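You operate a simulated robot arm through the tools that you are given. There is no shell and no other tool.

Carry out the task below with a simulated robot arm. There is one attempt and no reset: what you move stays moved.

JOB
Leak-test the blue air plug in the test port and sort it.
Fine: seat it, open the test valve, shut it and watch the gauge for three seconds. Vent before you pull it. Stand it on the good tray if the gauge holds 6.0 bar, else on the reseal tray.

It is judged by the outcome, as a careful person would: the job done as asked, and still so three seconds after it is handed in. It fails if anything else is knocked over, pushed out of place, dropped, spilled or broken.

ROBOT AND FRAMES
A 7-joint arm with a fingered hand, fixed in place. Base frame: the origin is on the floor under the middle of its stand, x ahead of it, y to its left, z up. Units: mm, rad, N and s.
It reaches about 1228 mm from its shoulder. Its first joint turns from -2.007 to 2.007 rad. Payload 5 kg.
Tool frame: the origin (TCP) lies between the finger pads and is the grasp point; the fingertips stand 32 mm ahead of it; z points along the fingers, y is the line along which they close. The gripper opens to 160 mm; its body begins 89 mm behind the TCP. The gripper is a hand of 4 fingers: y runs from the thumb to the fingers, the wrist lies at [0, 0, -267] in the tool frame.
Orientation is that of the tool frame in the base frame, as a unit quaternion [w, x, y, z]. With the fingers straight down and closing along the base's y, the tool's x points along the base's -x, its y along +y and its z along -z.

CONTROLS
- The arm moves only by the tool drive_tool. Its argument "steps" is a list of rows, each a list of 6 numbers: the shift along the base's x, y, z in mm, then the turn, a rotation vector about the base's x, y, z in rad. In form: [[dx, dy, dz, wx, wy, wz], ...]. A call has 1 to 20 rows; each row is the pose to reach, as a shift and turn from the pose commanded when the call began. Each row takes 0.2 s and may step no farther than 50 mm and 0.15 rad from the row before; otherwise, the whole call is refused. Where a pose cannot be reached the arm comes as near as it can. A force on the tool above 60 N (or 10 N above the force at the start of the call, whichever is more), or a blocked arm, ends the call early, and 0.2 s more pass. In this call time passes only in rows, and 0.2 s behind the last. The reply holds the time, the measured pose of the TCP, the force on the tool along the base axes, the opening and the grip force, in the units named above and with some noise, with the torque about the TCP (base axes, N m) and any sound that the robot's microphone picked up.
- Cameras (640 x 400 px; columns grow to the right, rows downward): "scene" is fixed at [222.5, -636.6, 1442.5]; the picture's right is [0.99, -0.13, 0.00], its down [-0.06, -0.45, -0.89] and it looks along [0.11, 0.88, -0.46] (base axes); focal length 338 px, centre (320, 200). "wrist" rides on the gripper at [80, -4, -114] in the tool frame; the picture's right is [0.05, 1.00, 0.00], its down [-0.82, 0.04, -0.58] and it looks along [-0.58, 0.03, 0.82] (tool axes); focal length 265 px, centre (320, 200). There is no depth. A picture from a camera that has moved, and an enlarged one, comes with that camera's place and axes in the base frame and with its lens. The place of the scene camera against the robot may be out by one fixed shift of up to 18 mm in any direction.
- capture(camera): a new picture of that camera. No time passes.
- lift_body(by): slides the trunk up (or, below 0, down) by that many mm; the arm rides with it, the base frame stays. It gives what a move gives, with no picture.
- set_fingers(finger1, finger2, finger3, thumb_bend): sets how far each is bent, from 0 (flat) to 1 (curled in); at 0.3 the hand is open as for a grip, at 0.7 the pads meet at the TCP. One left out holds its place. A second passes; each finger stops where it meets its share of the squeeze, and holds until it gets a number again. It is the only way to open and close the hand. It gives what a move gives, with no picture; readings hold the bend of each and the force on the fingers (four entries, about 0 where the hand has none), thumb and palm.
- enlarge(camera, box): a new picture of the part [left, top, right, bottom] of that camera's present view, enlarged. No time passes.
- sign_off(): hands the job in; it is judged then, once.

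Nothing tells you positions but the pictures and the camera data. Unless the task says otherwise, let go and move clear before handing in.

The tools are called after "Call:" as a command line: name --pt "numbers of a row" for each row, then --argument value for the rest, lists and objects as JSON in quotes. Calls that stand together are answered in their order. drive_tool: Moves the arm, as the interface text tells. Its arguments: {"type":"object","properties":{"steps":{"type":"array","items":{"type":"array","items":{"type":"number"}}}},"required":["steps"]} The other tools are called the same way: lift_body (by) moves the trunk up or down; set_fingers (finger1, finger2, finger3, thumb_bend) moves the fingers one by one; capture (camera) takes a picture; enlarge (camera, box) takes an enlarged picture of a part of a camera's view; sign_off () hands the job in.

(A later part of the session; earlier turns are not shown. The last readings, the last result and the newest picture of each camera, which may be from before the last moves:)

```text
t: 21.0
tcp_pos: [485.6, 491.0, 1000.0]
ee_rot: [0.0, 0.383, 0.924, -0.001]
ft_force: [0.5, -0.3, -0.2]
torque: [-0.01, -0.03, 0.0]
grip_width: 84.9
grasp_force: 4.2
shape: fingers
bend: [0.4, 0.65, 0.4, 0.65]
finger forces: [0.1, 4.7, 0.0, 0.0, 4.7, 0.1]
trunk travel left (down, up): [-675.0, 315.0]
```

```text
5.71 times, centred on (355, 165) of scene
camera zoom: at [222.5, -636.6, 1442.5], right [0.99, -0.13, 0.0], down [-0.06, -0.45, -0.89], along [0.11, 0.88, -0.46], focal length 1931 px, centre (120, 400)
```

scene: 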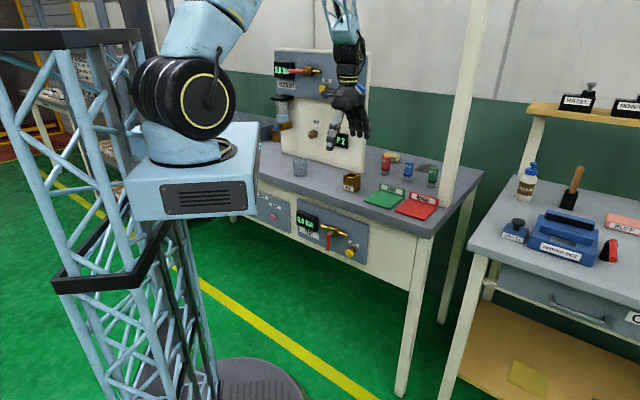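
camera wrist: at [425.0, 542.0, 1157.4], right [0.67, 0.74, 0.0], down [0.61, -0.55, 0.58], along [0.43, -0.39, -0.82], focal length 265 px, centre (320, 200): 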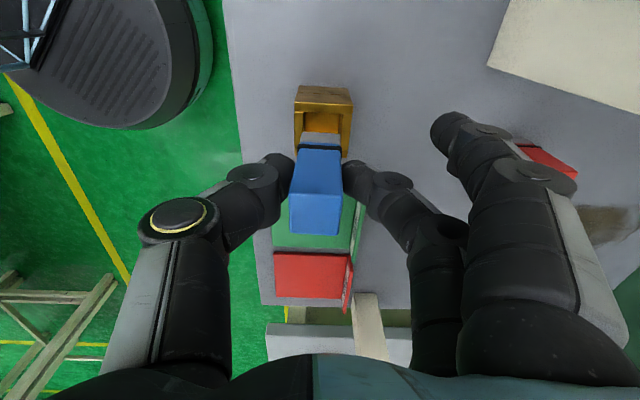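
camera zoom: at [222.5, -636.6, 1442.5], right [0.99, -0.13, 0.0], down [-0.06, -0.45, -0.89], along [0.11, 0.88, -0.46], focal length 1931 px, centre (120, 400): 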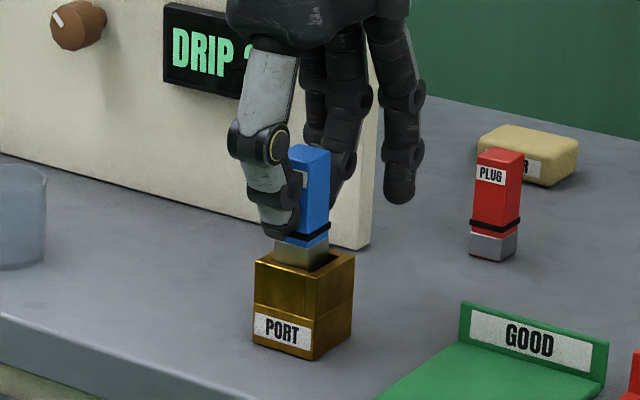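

The foot has entered the opening without contact force. I'll continue down slowly, watching the force.

Call:
drive_tool --pt "0.3 0 -3 0 0 0" --pt "0.5 -0.2 -6 0 0 0" --pt "0.5 -0.2 -9 0 0 0" --pt "0.5 -0.2 -12 0 0 0" --pt "0.5 -0.2 -15 0 0 0" --pt "0.5 -0.2 -17 0 0 0"

Call:
enlarge --camera "wrist" --box '[260, 100, 400, 260]'

Call:
enlarge --camera "scene" --box '[325, 130, 385, 200]'

```text
t: 22.4
tcp_pos: [487.2, 490.7, 982.4]
ee_rot: [0.0, 0.382, 0.924, 0.0]
ft_force: [-0.7, 0.8, -0.6]
torque: [0.04, 0.01, -0.01]
grip_width: 85.0
grasp_force: 5.1
shape: fingers
bend: [0.4, 0.65, 0.4, 0.65]
finger forces: [0.0, 4.7, 0.0, 0.1, 4.8, 0.0]
trunk travel left (down, up): [-675.0, 315.0]
```

```text
2.50 times, centred on (330, 180) of wrist
camera zoom: at [426.6, 544.4, 1095.9], right [0.67, 0.74, 0.0], down [0.61, -0.55, 0.58], along [0.43, -0.39, -0.82], focal length 664 px, centre (295, 250)
```

zoom: 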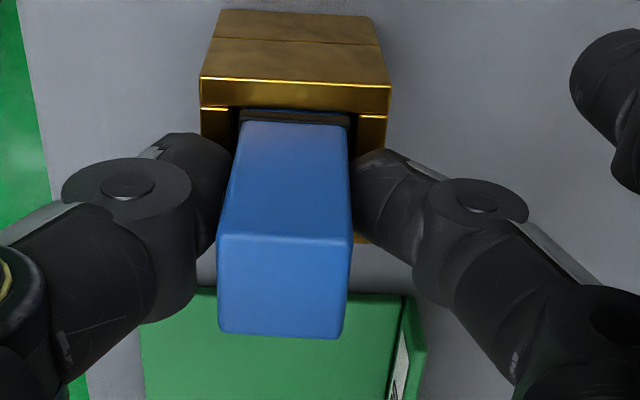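

```text
5.71 times, centred on (355, 165) of scene
camera zoom: at [222.5, -636.6, 1442.5], right [0.99, -0.13, 0.0], down [-0.06, -0.45, -0.89], along [0.11, 0.88, -0.46], focal length 1931 px, centre (120, 400)
```

zoom: 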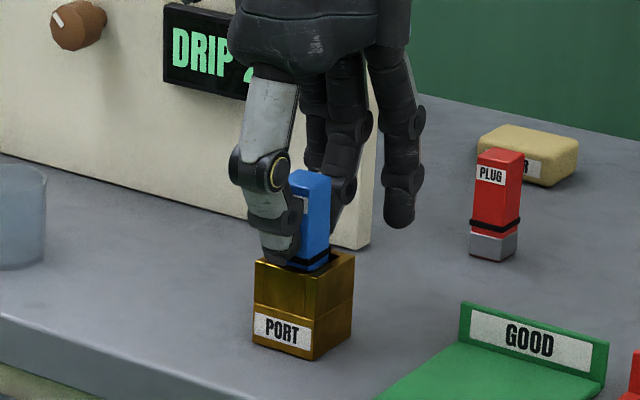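

The ring is at the rim and there is still no contact. The fingertips are close to the rim, so I'll go down in tiny steps.

Call:
drive_tool --pt "0 0 -1.5 0 0 0" --pt "0 0 -3 0 0 0"

Call:
enlarge --camera "wrist" --box '[260, 100, 400, 260]'

Call:
enlarge --camera "scene" --box '[335, 150, 375, 195]'

```text
t: 23.0
tcp_pos: [484.9, 489.9, 979.2]
ee_rot: [0.0, 0.383, 0.924, 0.0]
ft_force: [-0.4, -0.3, -1.4]
torque: [0.03, -0.01, 0.03]
grip_width: 85.0
grasp_force: 5.0
shape: fingers
bend: [0.4, 0.65, 0.4, 0.65]
finger forces: [0.0, 4.7, 0.1, 0.0, 4.8, 0.0]
trunk travel left (down, up): [-675.0, 315.0]
```

```text
2.50 times, centred on (330, 180) of wrist
camera zoom: at [426.5, 544.1, 1092.8], right [0.67, 0.74, 0.0], down [0.61, -0.55, 0.58], along [0.43, -0.39, -0.82], focal length 664 px, centre (295, 250)
```

zoom: 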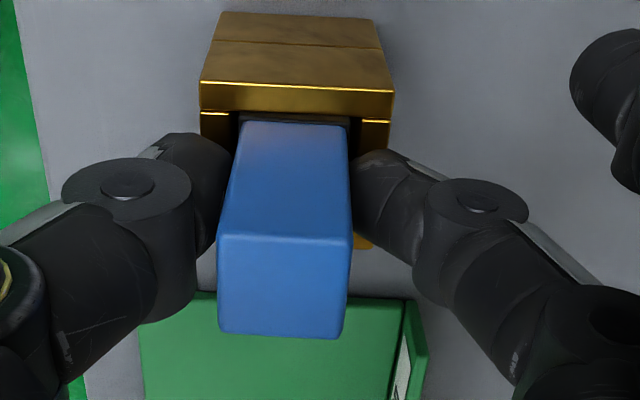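

```text
8.89 times, centred on (355, 172) of scene
camera zoom: at [222.5, -636.6, 1442.5], right [0.99, -0.13, 0.0], down [-0.06, -0.45, -0.89], along [0.11, 0.88, -0.46], focal length 3003 px, centre (9, 444)
```

zoom: 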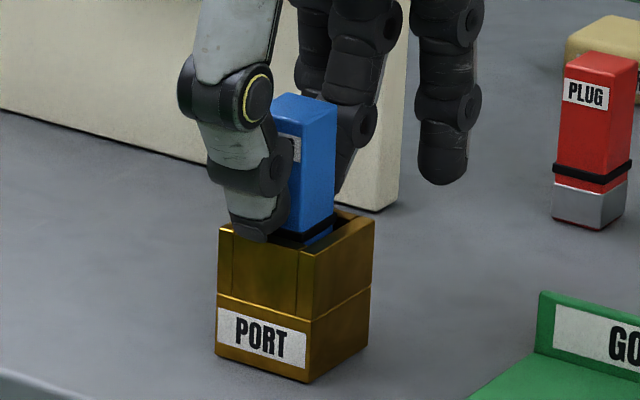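

Call:
drive_tool --pt "0 0 -1 0 0 0" --pt "0 0 -2 0 0 0"

Call:
drive_tool --pt "0 0 0 0 0 0"

Call:
enlarge --camera "wrist" --box '[260, 100, 400, 260]'

Call:
enlarge --camera "scene" --box '[335, 150, 375, 195]'

```text
t: 23.6
tcp_pos: [485.8, 489.5, 976.6]
ee_rot: [0.0, 0.382, 0.924, 0.0]
ft_force: [0.3, 0.2, -0.4]
torque: [-0.01, 0.03, -0.04]
grip_width: 84.6
grasp_force: 5.1
shape: fingers
bend: [0.4, 0.65, 0.4, 0.65]
finger forces: [0.0, 4.9, 0.1, 0.2, 4.8, 0.1]
trunk travel left (down, up): [-675.0, 315.0]
```

```text
t: 24.0
tcp_pos: [486.2, 489.6, 976.4]
ee_rot: [-0.001, 0.382, 0.924, 0.0]
ft_force: [0.4, -0.5, 0.3]
torque: [-0.02, 0.0, -0.01]
grip_width: 85.0
grasp_force: 5.2
shape: fingers
bend: [0.4, 0.65, 0.4, 0.65]
finger forces: [0.0, 5.0, 0.0, 0.0, 4.8, 0.0]
trunk travel left (down, up): [-675.0, 315.0]
```

```text
2.50 times, centred on (330, 180) of wrist
camera zoom: at [425.8, 543.3, 1090.1], right [0.67, 0.74, 0.0], down [0.61, -0.55, 0.58], along [0.43, -0.39, -0.82], focal length 664 px, centre (295, 250)
```

zoom: 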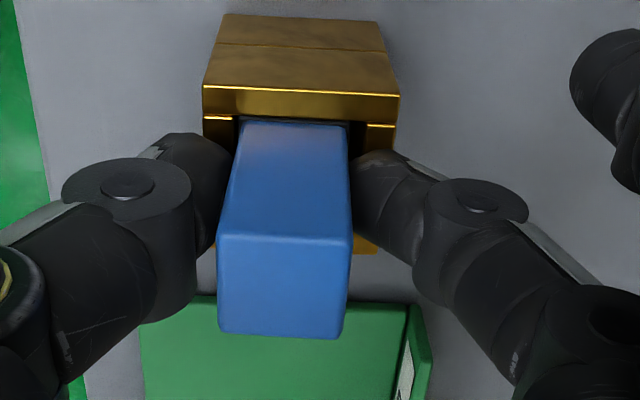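

```text
8.89 times, centred on (355, 172) of scene
camera zoom: at [222.5, -636.6, 1442.5], right [0.99, -0.13, 0.0], down [-0.06, -0.45, -0.89], along [0.11, 0.88, -0.46], focal length 3003 px, centre (9, 444)
```

zoom: 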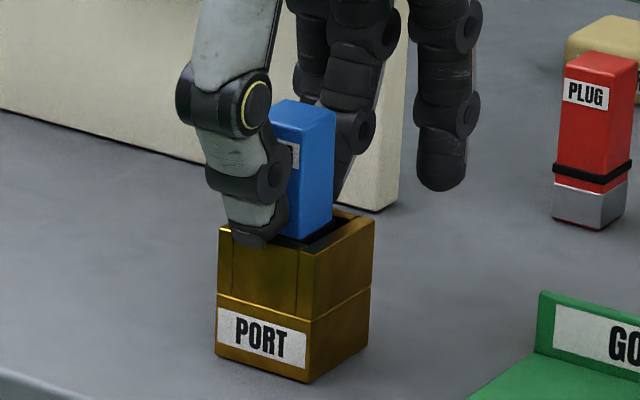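

Call:
drive_tool --pt "0 0 -1 0 0 0" --pt "0 0 -2 0 0 0"

Call:
drive_tool --pt "0 0 -1 0 0 0"

Call:
enlarge --camera "wrist" --box '[260, 100, 400, 260]'

Call:
enlarge --camera "scene" --box '[335, 150, 375, 195]'

```text
t: 24.6
tcp_pos: [485.0, 489.9, 975.5]
ee_rot: [0.001, 0.383, 0.924, 0.001]
ft_force: [2.4, 2.3, 10.2]
torque: [0.25, -0.21, -0.01]
grip_width: 85.3
grasp_force: 10.3
shape: fingers
bend: [0.4, 0.67, 0.4, 0.65]
finger forces: [0.0, 15.9, 0.0, 0.0, 5.4, 0.0]
trunk travel left (down, up): [-675.0, 315.0]
```

```text
t: 25.0
tcp_pos: [486.2, 489.3, 975.2]
ee_rot: [0.0, 0.383, 0.924, 0.001]
ft_force: [3.4, 3.4, 15.8]
torque: [0.25, -0.27, 0.04]
grip_width: 85.2
grasp_force: 13.1
shape: fingers
bend: [0.4, 0.68, 0.4, 0.65]
finger forces: [0.0, 20.1, 0.1, 0.0, 6.2, 0.1]
trunk travel left (down, up): [-675.0, 315.0]
```

```text
2.50 times, centred on (330, 180) of wrist
camera zoom: at [426.0, 543.4, 1088.8], right [0.67, 0.74, 0.0], down [0.61, -0.55, 0.58], along [0.43, -0.39, -0.82], focal length 664 px, centre (295, 250)
```

zoom: 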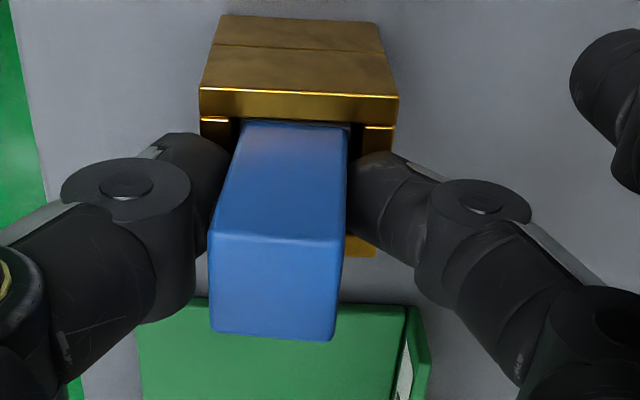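

```text
8.89 times, centred on (355, 172) of scene
camera zoom: at [222.5, -636.6, 1442.5], right [0.99, -0.13, 0.0], down [-0.06, -0.45, -0.89], along [0.11, 0.88, -0.46], focal length 3003 px, centre (9, 444)
```

zoom: 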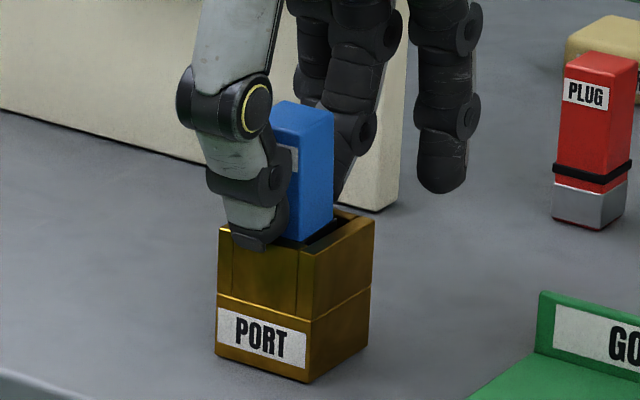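

Contact at about 16 N, mainly on the middle finger, so its tip has reached the rim. I'll back off 3 mm to relieve it, open the fingers evenly, and push the plug home from above.

Call:
drive_tool --pt "0 0 1.5 0 0 0" --pt "0 0 3 0 0 0"

Call:
enlarge --camera "wrist" --box '[260, 100, 400, 260]'

```text
t: 25.6
tcp_pos: [485.6, 489.6, 976.6]
ee_rot: [-0.001, 0.383, 0.924, 0.0]
ft_force: [0.8, 0.9, 3.5]
torque: [0.07, -0.08, 0.0]
grip_width: 85.1
grasp_force: 6.8
shape: fingers
bend: [0.4, 0.67, 0.4, 0.65]
finger forces: [0.0, 7.8, 0.0, 0.0, 4.6, 0.1]
trunk travel left (down, up): [-675.0, 315.0]
```

```text
2.50 times, centred on (330, 180) of wrist
camera zoom: at [425.7, 543.2, 1089.5], right [0.67, 0.74, 0.0], down [0.61, -0.55, 0.58], along [0.43, -0.39, -0.82], focal length 664 px, centre (295, 250)
```

zoom: 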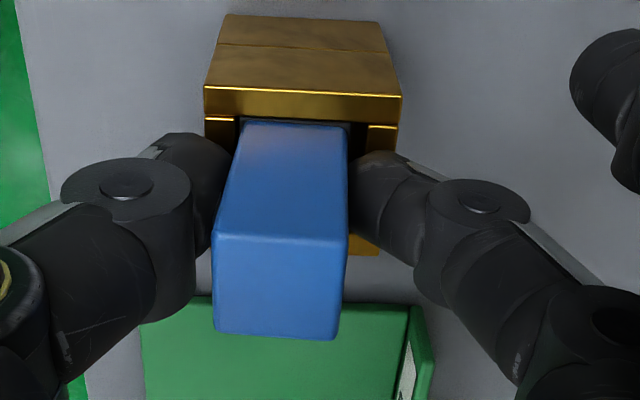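

Call:
drive_tool --pt "0 0 1 0 0 0"

Call:
set_fingers --thumb_bend 0.6 --finger2 0.6

Call:
enlarge --camera "wrist" --box '[260, 100, 400, 260]'

Call:
enlarge --camera "scene" --box '[335, 150, 375, 195]'

```text
t: 26.0
tcp_pos: [486.2, 488.7, 978.0]
ee_rot: [0.0, 0.383, 0.924, -0.002]
ft_force: [-0.6, 0.3, -0.1]
torque: [0.02, 0.0, -0.01]
grip_width: 85.1
grasp_force: 5.2
shape: fingers
bend: [0.4, 0.66, 0.4, 0.65]
finger forces: [0.1, 5.0, 0.1, 0.1, 5.0, 0.0]
trunk travel left (down, up): [-675.0, 315.0]
```

```text
t: 27.0
tcp_pos: [485.5, 490.1, 978.1]
ee_rot: [0.0, 0.384, 0.923, 0.0]
ft_force: [0.1, 0.1, 0.9]
torque: [0.02, -0.02, -0.01]
grip_width: 91.1
grasp_force: 0.1
shape: fingers
bend: [0.4, 0.6, 0.4, 0.6]
finger forces: [0.0, 0.0, 0.1, 0.0, 0.1, 0.0]
trunk travel left (down, up): [-675.0, 315.0]
```

```text
2.50 times, centred on (330, 180) of wrist
camera zoom: at [426.4, 544.0, 1091.3], right [0.67, 0.74, 0.0], down [0.61, -0.55, 0.58], along [0.43, -0.39, -0.82], focal length 664 px, centre (295, 250)
```

zoom: 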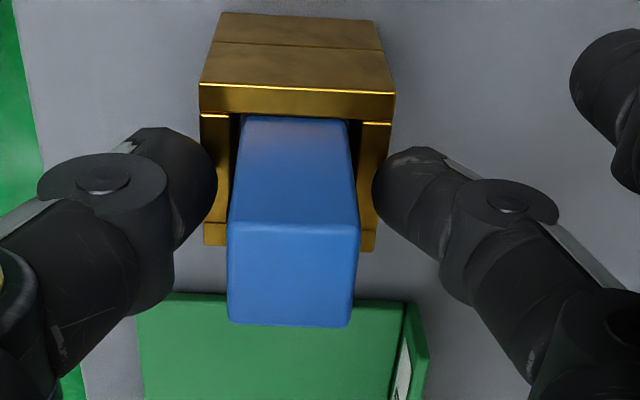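

```text
8.89 times, centred on (355, 172) of scene
camera zoom: at [222.5, -636.6, 1442.5], right [0.99, -0.13, 0.0], down [-0.06, -0.45, -0.89], along [0.11, 0.88, -0.46], focal length 3003 px, centre (9, 444)
```

zoom: 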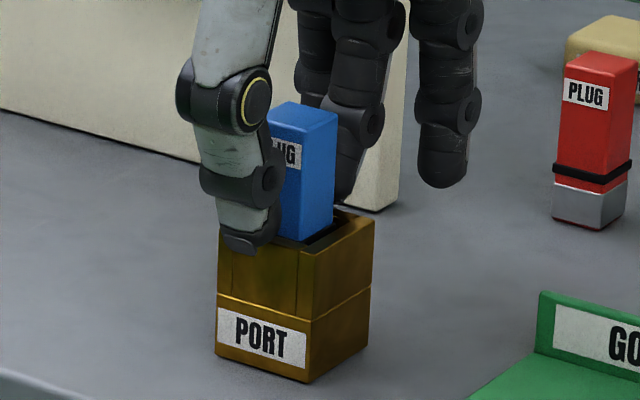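

The plug dropped into the port and stands upright, top at about z≈984. I'll open the hand fully and rise clear to look.

Call:
set_fingers --finger1 0.3 --finger2 0.3 --finger3 0.3 --thumb_bend 0.3

Call:
drive_tool --pt "0 0 30 0 0 0" --pt "0 0 60 0 0 0" --pt "0 0 80 0 0 0"

Call:
capture --camera "wrist"

Call:
enlarge --camera "wrist" --box '[260, 60, 380, 200]'

Call:
enlarge --camera "scene" --box '[335, 150, 375, 195]'

Call:
enlarge --camera "scene" --box '[250, 190, 378, 270]'

```text
t: 28.0
tcp_pos: [485.9, 489.6, 978.7]
ee_rot: [0.0, 0.382, 0.924, 0.0]
ft_force: [-0.2, -0.1, 0.3]
torque: [0.0, 0.01, 0.02]
grip_width: 169.8
grasp_force: 0.0
shape: fingers
bend: [0.3, 0.3, 0.3, 0.3]
finger forces: [0.1, 0.1, 0.0, 0.0, 0.0, 0.0]
trunk travel left (down, up): [-675.0, 315.0]
```

```text
t: 28.8
tcp_pos: [484.6, 488.9, 1057.0]
ee_rot: [-0.001, 0.382, 0.924, -0.001]
ft_force: [-0.9, 0.5, -0.3]
torque: [0.02, 0.0, 0.03]
grip_width: 170.0
grasp_force: 0.0
shape: fingers
bend: [0.3, 0.3, 0.3, 0.3]
finger forces: [0.0, 0.0, 0.1, 0.0, 0.1, 0.0]
trunk travel left (down, up): [-675.0, 315.0]
```

```text
taken
camera wrist: at [425.7, 542.7, 1170.4], right [0.67, 0.74, 0.0], down [0.61, -0.55, 0.58], along [0.43, -0.39, -0.82], focal length 265 px, centre (320, 200)
```

wrist: 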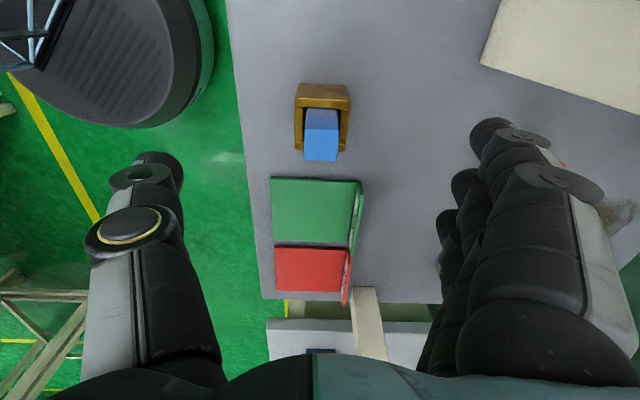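

```text
2.86 times, centred on (320, 130) of wrist
camera zoom: at [425.7, 542.7, 1170.4], right [0.67, 0.74, 0.0], down [0.61, -0.55, 0.58], along [0.43, -0.39, -0.82], focal length 758 px, centre (320, 400)
```

zoom: 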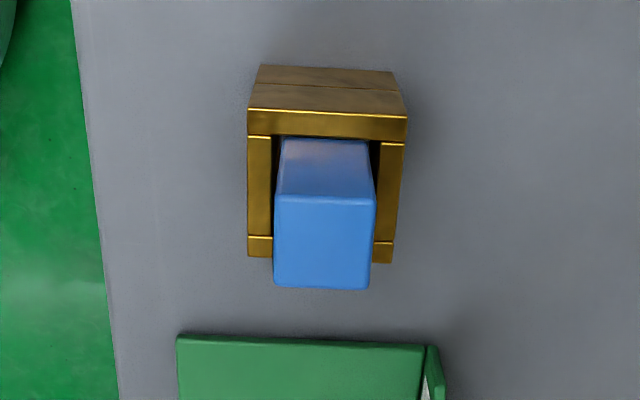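

```text
8.89 times, centred on (355, 172) of scene
camera zoom: at [222.5, -636.6, 1442.5], right [0.99, -0.13, 0.0], down [-0.06, -0.45, -0.89], along [0.11, 0.88, -0.46], focal length 3003 px, centre (9, 444)
```

zoom: 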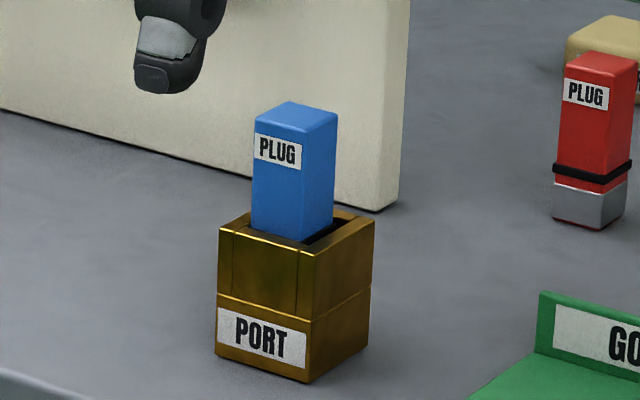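

```text
5.00 times, centred on (314, 230) of scene
camera zoom: at [222.5, -636.6, 1442.5], right [0.99, -0.13, 0.0], down [-0.06, -0.45, -0.89], along [0.11, 0.88, -0.46], focal length 1689 px, centre (350, 50)
```

zoom: 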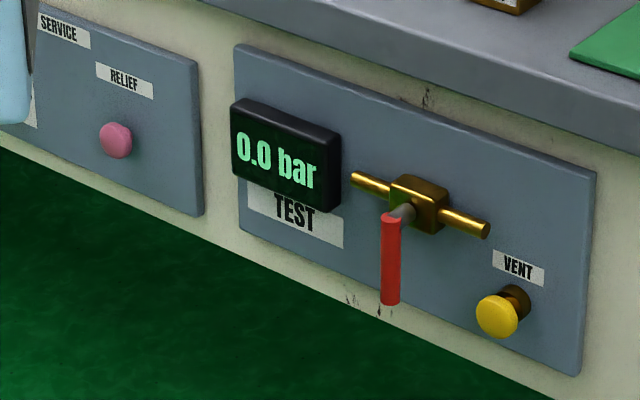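

The plug stands in the port at full depth. I'll close the fingertips and press lightly on top to be sure it is seated.

Call:
set_fingers --finger1 0.68 --finger2 0.68 --finger3 0.68 --thumb_bend 0.68

Call:
drive_tool --pt "0 0.5 -10 0 0 0" --pt "0 0.5 -20 0 0 0" --pt "0 0.5 -28 0 0 0" --pt "0 0.5 -32 0 0 0"

Call:
enlarge --camera "scene" --box '[325, 120, 385, 195]'

Call:
capture --camera "wrist"

```text
t: 29.8
tcp_pos: [487.0, 488.9, 1056.5]
ee_rot: [0.001, 0.383, 0.924, 0.0]
ft_force: [0.4, -0.5, 0.7]
torque: [0.01, 0.02, 0.04]
grip_width: 29.0
grasp_force: 0.0
shape: fingers
bend: [0.68, 0.68, 0.68, 0.68]
finger forces: [0.0, 0.0, 0.0, 0.0, 0.1, 0.1]
trunk travel left (down, up): [-675.0, 315.0]
```

```text
t: 30.8
tcp_pos: [485.6, 491.3, 1024.9]
ee_rot: [0.0, 0.382, 0.924, -0.001]
ft_force: [0.1, 0.1, 0.4]
torque: [0.02, -0.01, 0.03]
grip_width: 28.7
grasp_force: 0.0
shape: fingers
bend: [0.68, 0.68, 0.68, 0.68]
finger forces: [0.0, 0.0, 0.0, 0.1, 0.0, 0.1]
trunk travel left (down, up): [-675.0, 315.0]
```

```text
5.33 times, centred on (355, 158) of scene
camera zoom: at [222.5, -636.6, 1442.5], right [0.99, -0.13, 0.0], down [-0.06, -0.45, -0.89], along [0.11, 0.88, -0.46], focal length 1802 px, centre (133, 427)
```

zoom: 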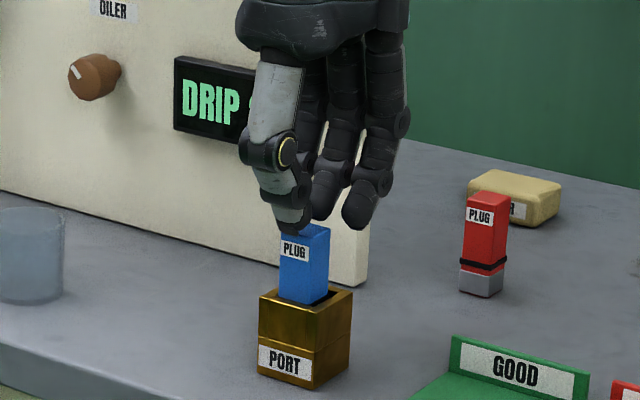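

```text
taken
camera wrist: at [426.7, 544.4, 1138.5], right [0.67, 0.74, 0.0], down [0.61, -0.55, 0.58], along [0.43, -0.39, -0.82], focal length 265 px, centre (320, 200)
```

wrist: 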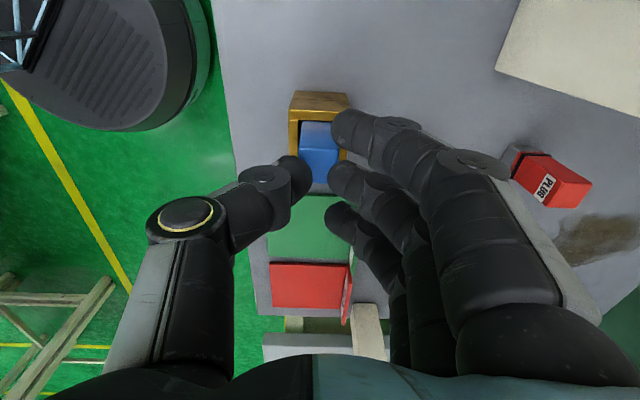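

Call:
set_fingers --finger1 0.74 --finger2 0.74 --finger3 0.74 --thumb_bend 0.74

Call:
capture --camera "wrist"

Call:
enlarge --camera "scene" --box '[325, 120, 385, 195]'

```text
t: 31.8
tcp_pos: [485.9, 489.8, 1024.6]
ee_rot: [-0.001, 0.383, 0.924, 0.0]
ft_force: [0.6, -0.2, -0.5]
torque: [0.01, -0.01, 0.01]
grip_width: 17.6
grasp_force: 0.0
shape: fingers
bend: [0.74, 0.72, 0.74, 0.72]
finger forces: [0.0, 0.1, 0.1, 0.0, 0.1, 0.0]
trunk travel left (down, up): [-675.0, 315.0]
```

```text
taken
camera wrist: at [426.8, 544.3, 1138.6], right [0.67, 0.74, 0.0], down [0.61, -0.55, 0.58], along [0.43, -0.39, -0.82], focal length 265 px, centre (320, 200)
```

wrist: 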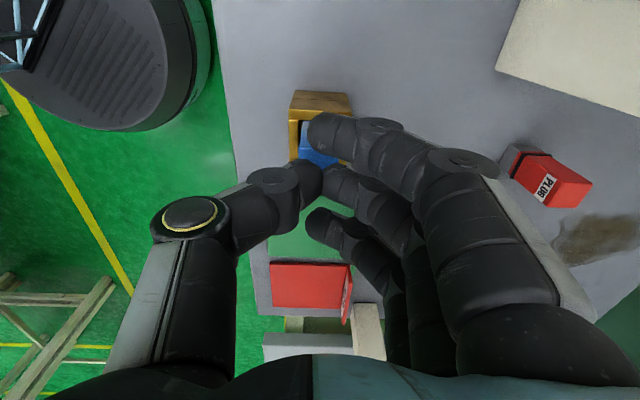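

```text
5.33 times, centred on (355, 158) of scene
camera zoom: at [222.5, -636.6, 1442.5], right [0.99, -0.13, 0.0], down [-0.06, -0.45, -0.89], along [0.11, 0.88, -0.46], focal length 1802 px, centre (133, 427)
```

zoom: 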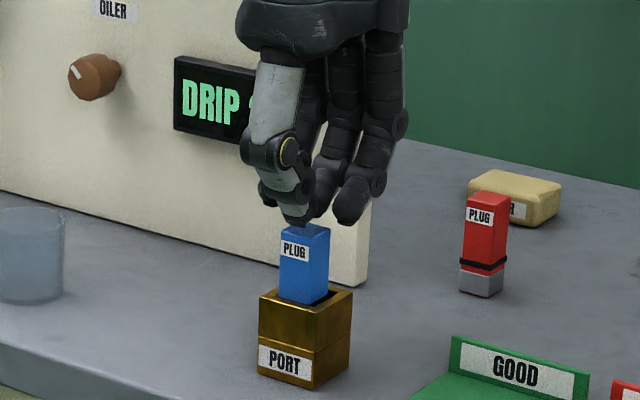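

Call:
drive_tool --pt "0 0 -2 0 0 0" --pt "0 0 -4 0 0 0" --pt "0 0 -6 0 0 0"

Call:
drive_tool --pt "0 0 -2 0 0 0"

Call:
drive_tool --pt "0 0 -2 0 0 0"

```text
t: 32.6
tcp_pos: [486.8, 490.4, 1019.7]
ee_rot: [0.0, 0.382, 0.924, 0.0]
ft_force: [-0.8, 0.0, 2.1]
torque: [-0.04, 0.01, -0.02]
grip_width: 17.6
grasp_force: 0.1
shape: fingers
bend: [0.74, 0.72, 0.74, 0.72]
finger forces: [0.0, 0.0, 0.0, 0.0, 0.0, 0.0]
trunk travel left (down, up): [-675.0, 315.0]
```

```text
t: 33.0
tcp_pos: [485.9, 489.7, 1019.0]
ee_rot: [0.0, 0.383, 0.924, -0.001]
ft_force: [-2.5, -1.4, 9.9]
torque: [-0.15, 0.1, -0.02]
grip_width: 17.4
grasp_force: 0.1
shape: fingers
bend: [0.74, 0.73, 0.74, 0.73]
finger forces: [0.1, 0.1, 0.0, 0.0, 0.0, 0.0]
trunk travel left (down, up): [-675.0, 315.0]
```

```text
t: 33.4
tcp_pos: [485.0, 489.8, 1019.4]
ee_rot: [0.0, 0.382, 0.924, 0.001]
ft_force: [-5.9, -2.1, 23.8]
torque: [-0.24, 0.34, -0.04]
grip_width: 17.2
grasp_force: 15.1
shape: fingers
bend: [0.74, 0.73, 0.74, 0.73]
finger forces: [0.1, 0.0, 0.0, 0.0, 30.8, 0.0]
trunk travel left (down, up): [-675.0, 315.0]
```

Pressing with 24 N moved nothing, so the plug is firmly seated. I'll retreat upward and check the port and gauge.

Call:
drive_tool --pt "0 0 6 0 0 0" --pt "0 0 20 0 0 0" --pt "0 0 50 0 0 0" --pt "0 0 80 0 0 0"

Call:
enlarge --camera "scene" --box '[325, 140, 385, 200]'

Call:
enlarge --camera "wrist" --box '[220, 40, 380, 180]'

```text
t: 34.4
tcp_pos: [487.7, 488.1, 1096.2]
ee_rot: [0.0, 0.383, 0.924, 0.0]
ft_force: [-0.6, 0.1, -0.4]
torque: [0.03, -0.02, 0.02]
grip_width: 17.5
grasp_force: 0.0
shape: fingers
bend: [0.74, 0.73, 0.74, 0.73]
finger forces: [0.0, 0.1, 0.0, 0.0, 0.0, 0.0]
trunk travel left (down, up): [-675.0, 315.0]
```

```text
6.67 times, centred on (355, 170) of scene
camera zoom: at [222.5, -636.6, 1442.5], right [0.99, -0.13, 0.0], down [-0.06, -0.45, -0.89], along [0.11, 0.88, -0.46], focal length 2252 px, centre (87, 400)
```

zoom: 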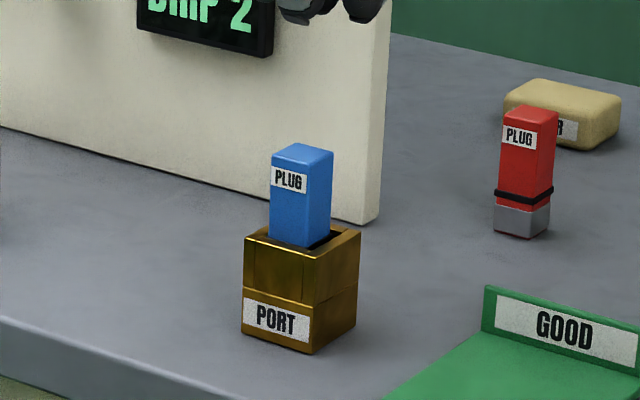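

```text
2.86 times, centred on (300, 110) of wrist
camera zoom: at [426.6, 542.2, 1209.7], right [0.67, 0.74, 0.0], down [0.61, -0.55, 0.58], along [0.43, -0.39, -0.82], focal length 758 px, centre (377, 457)
```

zoom: 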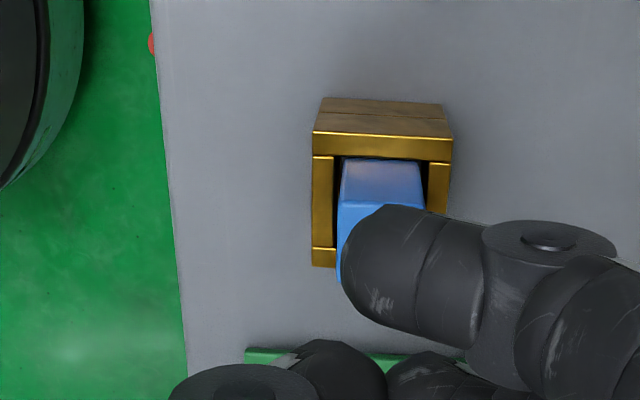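

The plug is seated. Next are the controls on the front face: I put the valve pivot near bench (u≈-25, z≈727) with its lever hanging down, and the vent button near (u≈64, z≈673). I'll pull the hand back in front of the bench and turn it to face the panel.

Call:
drive_tool --pt "-33.8 -33.8 0 0 0 0" --pt "-67.6 -67.6 0 0 0 0" --pt "-101.4 -101.4 0 0 0 0" --pt "-135.2 -135.2 0 0 0 0" --pt "-169 -169 0 0 0 0"

Call:
drive_tool --pt "0 0 0 0 0 0.14" --pt "0 0 0 0 0 0.28" --pt "0 0 0 0 0 0.42" --pt "0 0 0 0 0 0.56" --pt "0 0 0 0 0 0.7" --pt "0 0 0 0 0 0.84" --pt "0 0 0 0 0 0.98" --pt "0 0 0 0 0 1.12" --pt "0 0 0 0 0 1.26" --pt "0 0 0 0 0 1.4" --pt "0 0 0 0 0 1.5708"

Call:
capture --camera "scene"

Call:
capture --camera "wrist"

```text
t: 35.6
tcp_pos: [317.3, 320.6, 1094.8]
ee_rot: [0.001, 0.383, 0.924, 0.0]
ft_force: [-0.5, -0.1, -0.3]
torque: [0.04, -0.01, -0.02]
grip_width: 17.4
grasp_force: 0.1
shape: fingers
bend: [0.74, 0.73, 0.74, 0.73]
finger forces: [0.0, 0.1, 0.0, 0.0, 0.1, 0.1]
trunk travel left (down, up): [-675.0, 315.0]
```

```text
refused: row 11 steps farther than a row can; nothing moved
```

```text
taken
```

scene: 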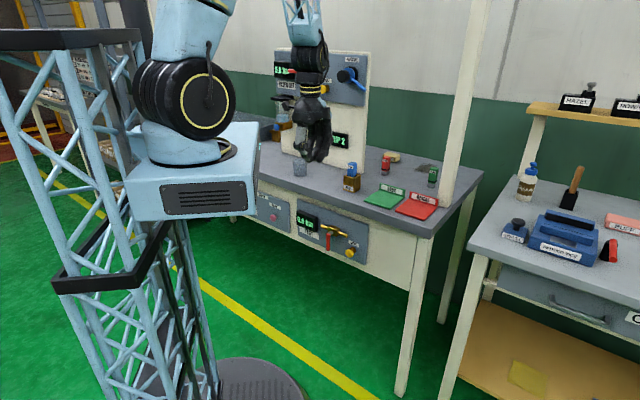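

```text
taken
camera wrist: at [257.7, 374.3, 1208.3], right [0.67, 0.74, 0.0], down [0.61, -0.55, 0.58], along [0.43, -0.39, -0.82], focal length 265 px, centre (320, 200)
```

wrist: 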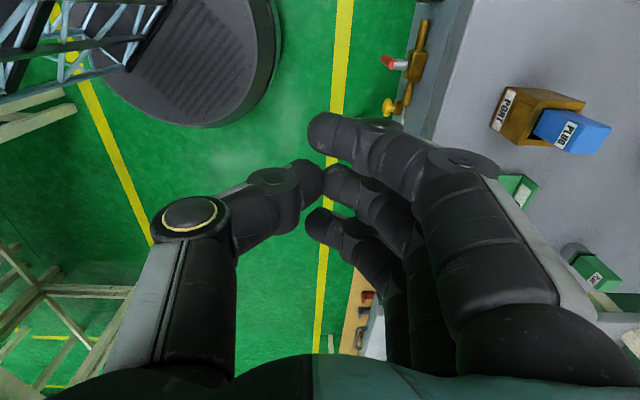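

Call:
enlarge --camera "wrist" --box '[360, 0, 480, 130]'

Call:
drive_tool --pt "0 0 0 0 0 0.143" --pt "0 0 0 0 0 0.286" --pt "0 0 0 0 0 0.429" --pt "0 0 0 0 0 0.572" --pt "0 0 0 0 0 0.715" --pt "0 0 0 0 0 0.858" --pt "0 0 0 0 0 1.001" --pt "0 0 0 0 0 1.144" --pt "0 0 0 0 0 1.287" --pt "0 0 0 0 0 1.43" --pt "0 0 0 0 0 1.5708"

Call:
capture --camera "wrist"

```text
3.08 times, centred on (420, 65) of wrist
camera zoom: at [257.7, 374.3, 1208.3], right [0.67, 0.74, 0.0], down [0.61, -0.55, 0.58], along [0.43, -0.39, -0.82], focal length 817 px, centre (12, 615)
```

zoom: 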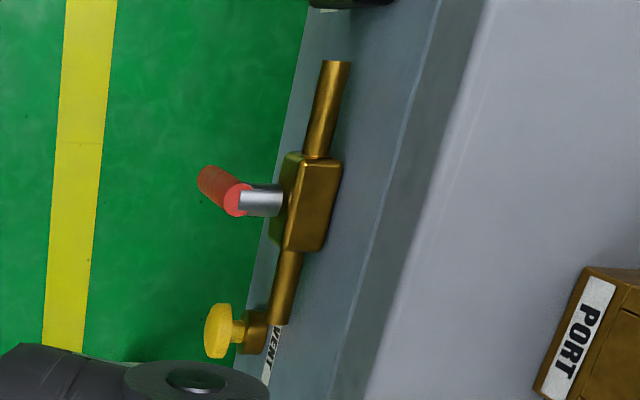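

```text
t: 38.0
tcp_pos: [316.6, 320.7, 1095.8]
ee_rot: [0.0, -0.383, 0.924, 0.0]
ft_force: [0.0, -0.3, -0.6]
torque: [0.01, 0.01, 0.02]
grip_width: 17.4
grasp_force: 0.0
shape: fingers
bend: [0.74, 0.73, 0.74, 0.73]
finger forces: [0.1, 0.0, 0.1, 0.0, 0.0, 0.0]
trunk travel left (down, up): [-675.0, 315.0]
```

```text
taken
camera wrist: at [263.4, 260.8, 1209.4], right [-0.74, 0.67, 0.0], down [0.55, 0.61, 0.58], along [0.39, 0.43, -0.82], focal length 265 px, centre (320, 200)
```

wrist: 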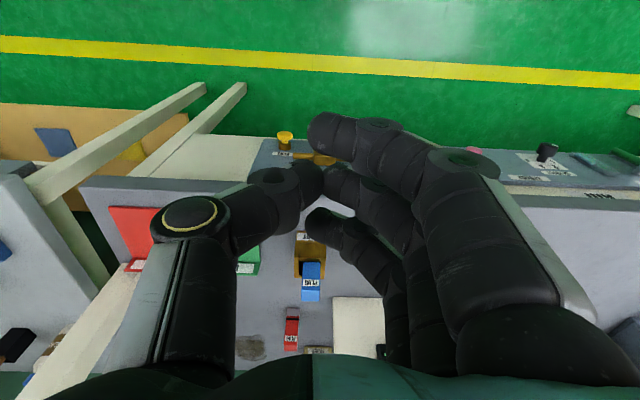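

I have a clear look at the lever, its stub and the yellow vent button from above. Now I'll tilt the hand 45° forward so the camera faces the panel, still in free space.

Call:
drive_tool --pt "0 0 0 0.0935 -0.0935 0" --pt "0 0 0 0.187 -0.187 0" --pt "0 0 0 0.2805 -0.2805 0" --pt "0 0 0 0.374 -0.374 0" --pt "0 0 0 0.4675 -0.4675 0" --pt "0 0 0 0.555 -0.555 0"

Call:
capture --camera "scene"

Call:
capture --camera "wrist"

```text
t: 39.6
tcp_pos: [538.7, 259.7, 1097.7]
ee_rot: [0.377, -0.161, 0.91, 0.067]
ft_force: [0.0, 0.3, 0.0]
torque: [0.01, 0.02, 0.0]
grip_width: 17.3
grasp_force: 0.0
shape: fingers
bend: [0.74, 0.73, 0.74, 0.73]
finger forces: [0.0, 0.0, 0.0, 0.0, 0.0, 0.0]
out of reach, approached as far as the arm can: row 2, 3, 4, 5, 6
trunk travel left (down, up): [-675.0, 315.0]
stopped in row 6: the arm was blocked; the commanded pose is now the measured one
```

```text
taken
```

scene: 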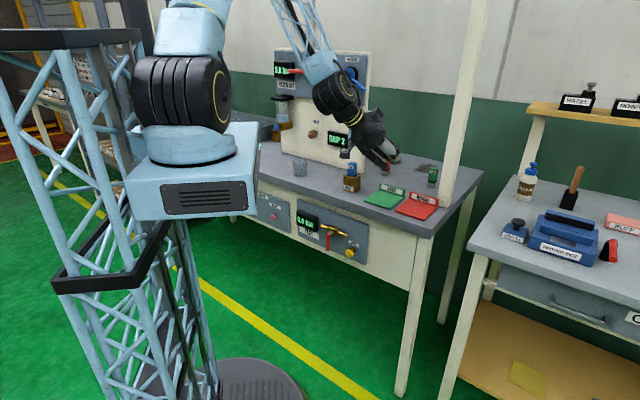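

```text
taken
camera wrist: at [411.2, 207.8, 1120.1], right [-0.38, 0.93, -0.04], down [0.14, 0.1, 0.99], along [0.92, 0.37, -0.17], focal length 265 px, centre (320, 200)
```

wrist: 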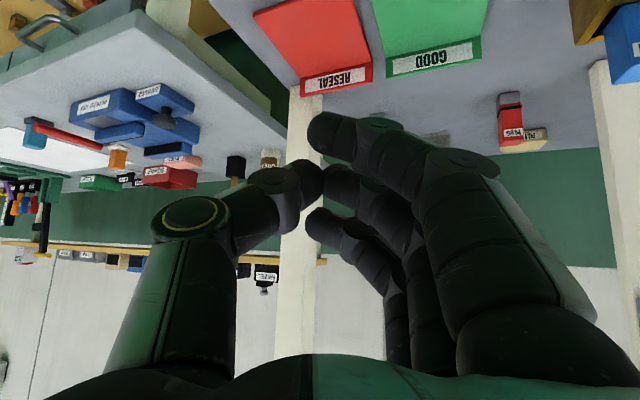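

That tilt was out of reach so close to the body, and the arm slid sideways, ending above the reseal tray side at z≈1098. Before going on I'll check that nothing was disturbed.

Call:
enlarge --camera "scene" --box '[260, 90, 480, 270]'

```text
2.22 times, centred on (370, 180) of scene
camera zoom: at [222.5, -636.6, 1442.5], right [0.99, -0.13, 0.0], down [-0.06, -0.45, -0.89], along [0.11, 0.88, -0.46], focal length 751 px, centre (209, 244)
```

zoom: 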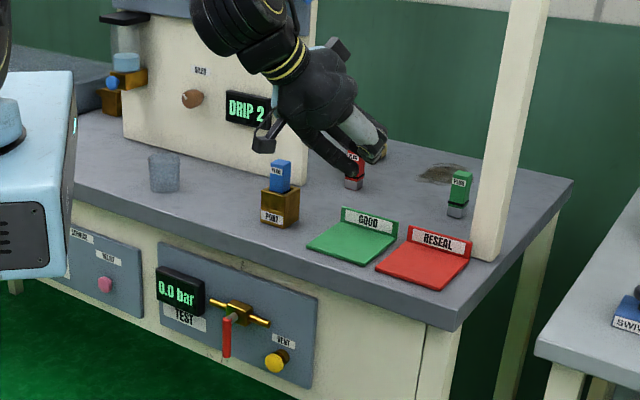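

Everything is in place. I'll bring the hand back toward the front centre, lowering and yawing it gradually, in short checked moves.

Call:
drive_tool --pt "-25 10 -10 0 0 0.07" --pt "-50 20 -20 0 0 0.14" --pt "-75 35 -40 0 0 0.21"

```text
t: 40.4
tcp_pos: [494.5, 321.0, 1050.7]
ee_rot: [0.368, -0.256, 0.888, 0.105]
ft_force: [-0.5, -0.4, -0.6]
torque: [-0.03, -0.02, 0.0]
grip_width: 17.4
grasp_force: 0.2
shape: fingers
bend: [0.74, 0.73, 0.74, 0.73]
finger forces: [0.0, 0.0, 0.1, 0.0, 0.0, 0.0]
out of reach, approached as far as the arm can: row 1, 2, 3
trunk travel left (down, up): [-675.0, 315.0]
```

Call:
drive_tool --pt "-8.4 19.6 -36 0 0 0.075" --pt "-17 39 -72 0 0 0.15" --pt "-25.3 50 -107.7 0 0 0.225"

Call:
capture --camera "scene"

Call:
capture --camera "wrist"

```text
t: 41.2
tcp_pos: [466.6, 368.5, 942.7]
ee_rot: [0.354, -0.354, 0.853, 0.147]
ft_force: [-0.1, 0.6, 0.3]
torque: [0.0, -0.02, 0.01]
grip_width: 17.5
grasp_force: 0.0
shape: fingers
bend: [0.74, 0.73, 0.74, 0.73]
finger forces: [0.0, 0.1, 0.0, 0.0, 0.0, 0.0]
trunk travel left (down, up): [-675.0, 315.0]
```

```text
taken
```

scene: 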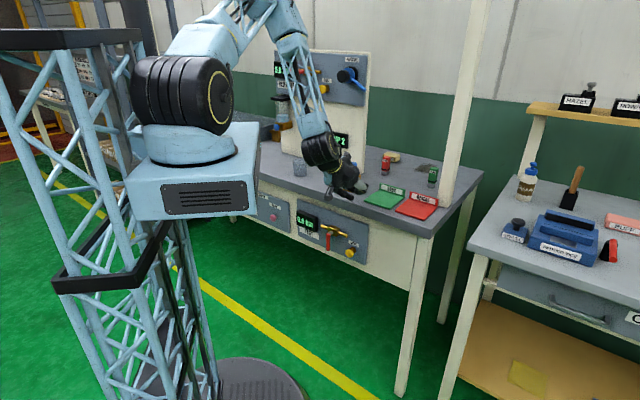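

```text
taken
camera wrist: at [373.0, 269.1, 965.9], right [-0.73, 0.68, -0.04], down [0.09, 0.15, 0.99], along [0.68, 0.72, -0.17], focal length 265 px, centre (320, 200)
```

wrist: 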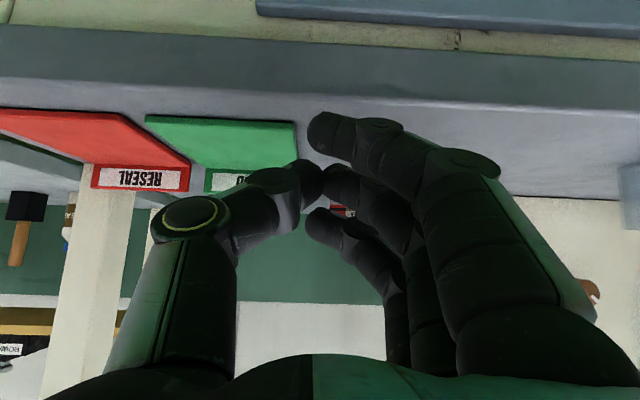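

The arm is reachable again and the hand is now correctly oriented at the bench edge. I'll back away from the edge while lowering in front of the panel.

Call:
drive_tool --pt "-14.1 -14.1 -5 0 0 0" --pt "-28.3 -28.3 -12 0 0 0" --pt "-39 -39 -35 0 0 0"

```text
t: 42.0
tcp_pos: [429.8, 327.4, 907.7]
ee_rot: [0.354, -0.354, 0.853, 0.147]
ft_force: [0.1, -0.2, 1.3]
torque: [0.01, 0.0, 0.04]
grip_width: 17.4
grasp_force: 0.0
shape: fingers
bend: [0.74, 0.73, 0.74, 0.73]
finger forces: [0.0, 0.0, 0.0, 0.0, 0.0, 0.1]
trunk travel left (down, up): [-675.0, 315.0]
```

Call:
drive_tool --pt "-10 -10 -40 0 0 0" --pt "-20 -20 -80 0 0 0" --pt "-28 -28 -120 0 0 0" --pt "-35 -35 -150 0 0 0"

Call:
capture --camera "scene"

Call:
capture --camera "wrist"

```text
t: 43.0
tcp_pos: [395.1, 295.2, 757.8]
ee_rot: [0.355, -0.352, 0.854, 0.147]
ft_force: [1.1, -0.5, 0.2]
torque: [0.03, -0.02, 0.03]
grip_width: 17.3
grasp_force: 0.1
shape: fingers
bend: [0.74, 0.73, 0.74, 0.73]
finger forces: [0.0, 0.0, 0.0, 0.0, 0.0, 0.0]
trunk travel left (down, up): [-675.0, 315.0]
```

```text
taken
```

scene: 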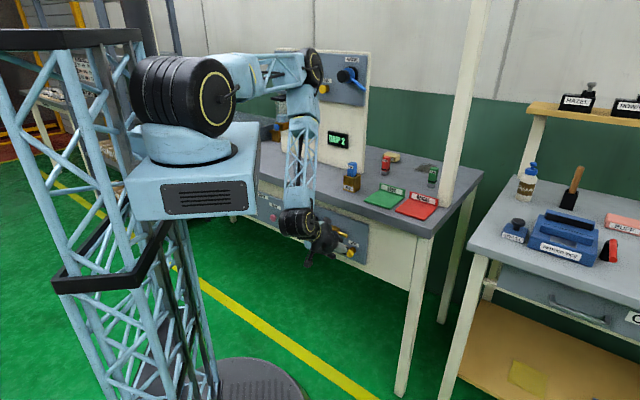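

```text
taken
camera wrist: at [300.8, 195.5, 779.8], right [-0.73, 0.68, -0.04], down [0.09, 0.15, 0.99], along [0.68, 0.72, -0.17], focal length 265 px, centre (320, 200)
```

wrist: 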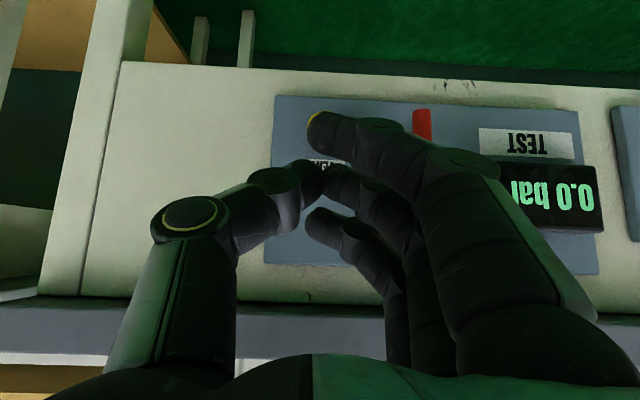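

The hand is now in front of the test panel and the wrist camera sees it upside down, gauge at 0.0 bar. The fingers hide the valve, so I'll shift left to see the valve and vent clearly.

Call:
drive_tool --pt "-30 30 0 0 0 0" --pt "-60 60 0 0 0 0" --pt "-90 90 -10 0 0 0" --pt "-120 120 -20 0 0 0"

Call:
capture --camera "wrist"

Call:
enlarge --camera "wrist" --box '[120, 60, 360, 210]'

```text
t: 44.0
tcp_pos: [276.3, 414.2, 735.8]
ee_rot: [0.353, -0.353, 0.854, 0.146]
ft_force: [1.0, 0.8, -0.3]
torque: [-0.05, 0.01, -0.01]
grip_width: 17.4
grasp_force: 0.0
shape: fingers
bend: [0.74, 0.73, 0.74, 0.73]
finger forces: [0.0, 0.1, 0.0, 0.0, 0.1, 0.0]
trunk travel left (down, up): [-675.0, 315.0]
```

```text
taken
camera wrist: at [181.0, 314.6, 758.8], right [-0.73, 0.68, -0.04], down [0.09, 0.15, 0.98], along [0.68, 0.72, -0.17], focal length 265 px, centre (320, 200)
```

wrist: 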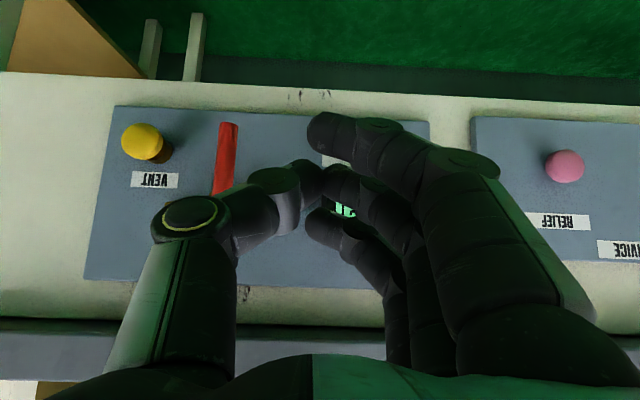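

```text
2.67 times, centred on (240, 135) of wrist
camera zoom: at [181.0, 314.6, 758.8], right [-0.73, 0.68, -0.04], down [0.09, 0.15, 0.98], along [0.68, 0.72, -0.17], focal length 708 px, centre (533, 373)
```

zoom: 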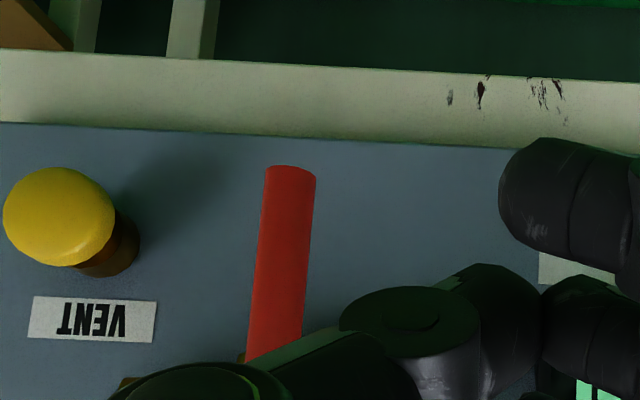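

The lever hangs at about u≈-21, v≈567, pivot z≈733, end z≈657, and the vent button is at u≈63, z≈670. I'll make a compact peg by pinching thumb and middle finger and curling the outer fingers away.

Call:
set_fingers --finger1 1.0 --finger2 0.74 --finger3 1.0 --thumb_bend 0.74

Call:
capture --camera "wrist"

Call:
enlarge --camera "scene" --box '[230, 170, 390, 290]'

```text
t: 45.0
tcp_pos: [275.9, 414.2, 736.6]
ee_rot: [0.354, -0.354, 0.853, 0.147]
ft_force: [0.2, 0.2, -0.5]
torque: [-0.02, -0.03, 0.01]
grip_width: 49.2
grasp_force: 0.0
shape: fingers
bend: [1.0, 0.73, 1.0, 0.73]
finger forces: [0.0, 0.0, 0.0, 0.0, 0.1, 0.0]
trunk travel left (down, up): [-675.0, 315.0]
```

```text
taken
camera wrist: at [181.6, 314.3, 758.9], right [-0.73, 0.68, -0.04], down [0.09, 0.15, 0.98], along [0.68, 0.72, -0.17], focal length 265 px, centre (320, 200)
```

wrist: 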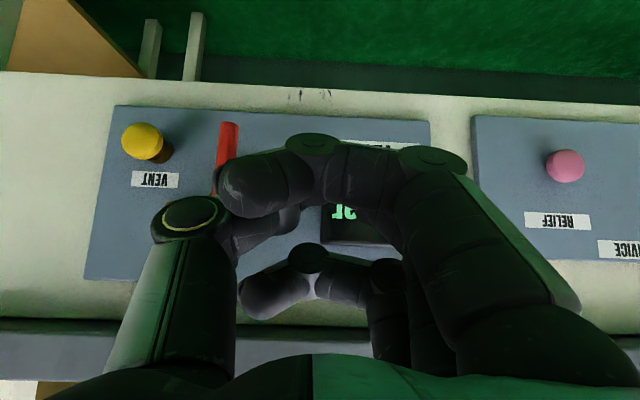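

```text
3.33 times, centred on (310, 230) of scene
camera zoom: at [222.5, -636.6, 1442.5], right [0.99, -0.13, 0.0], down [-0.06, -0.45, -0.89], along [0.11, 0.88, -0.46], focal length 1126 px, centre (353, 100)
```

zoom: 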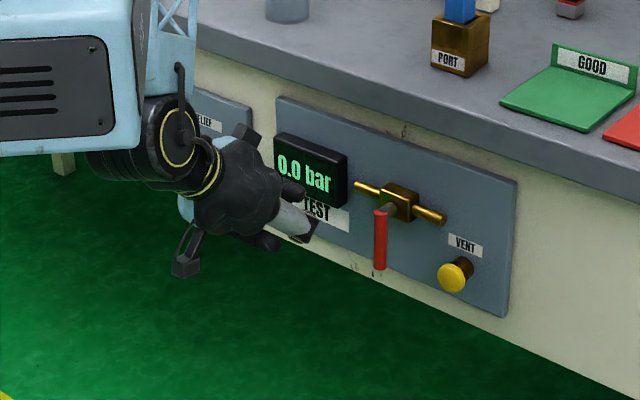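

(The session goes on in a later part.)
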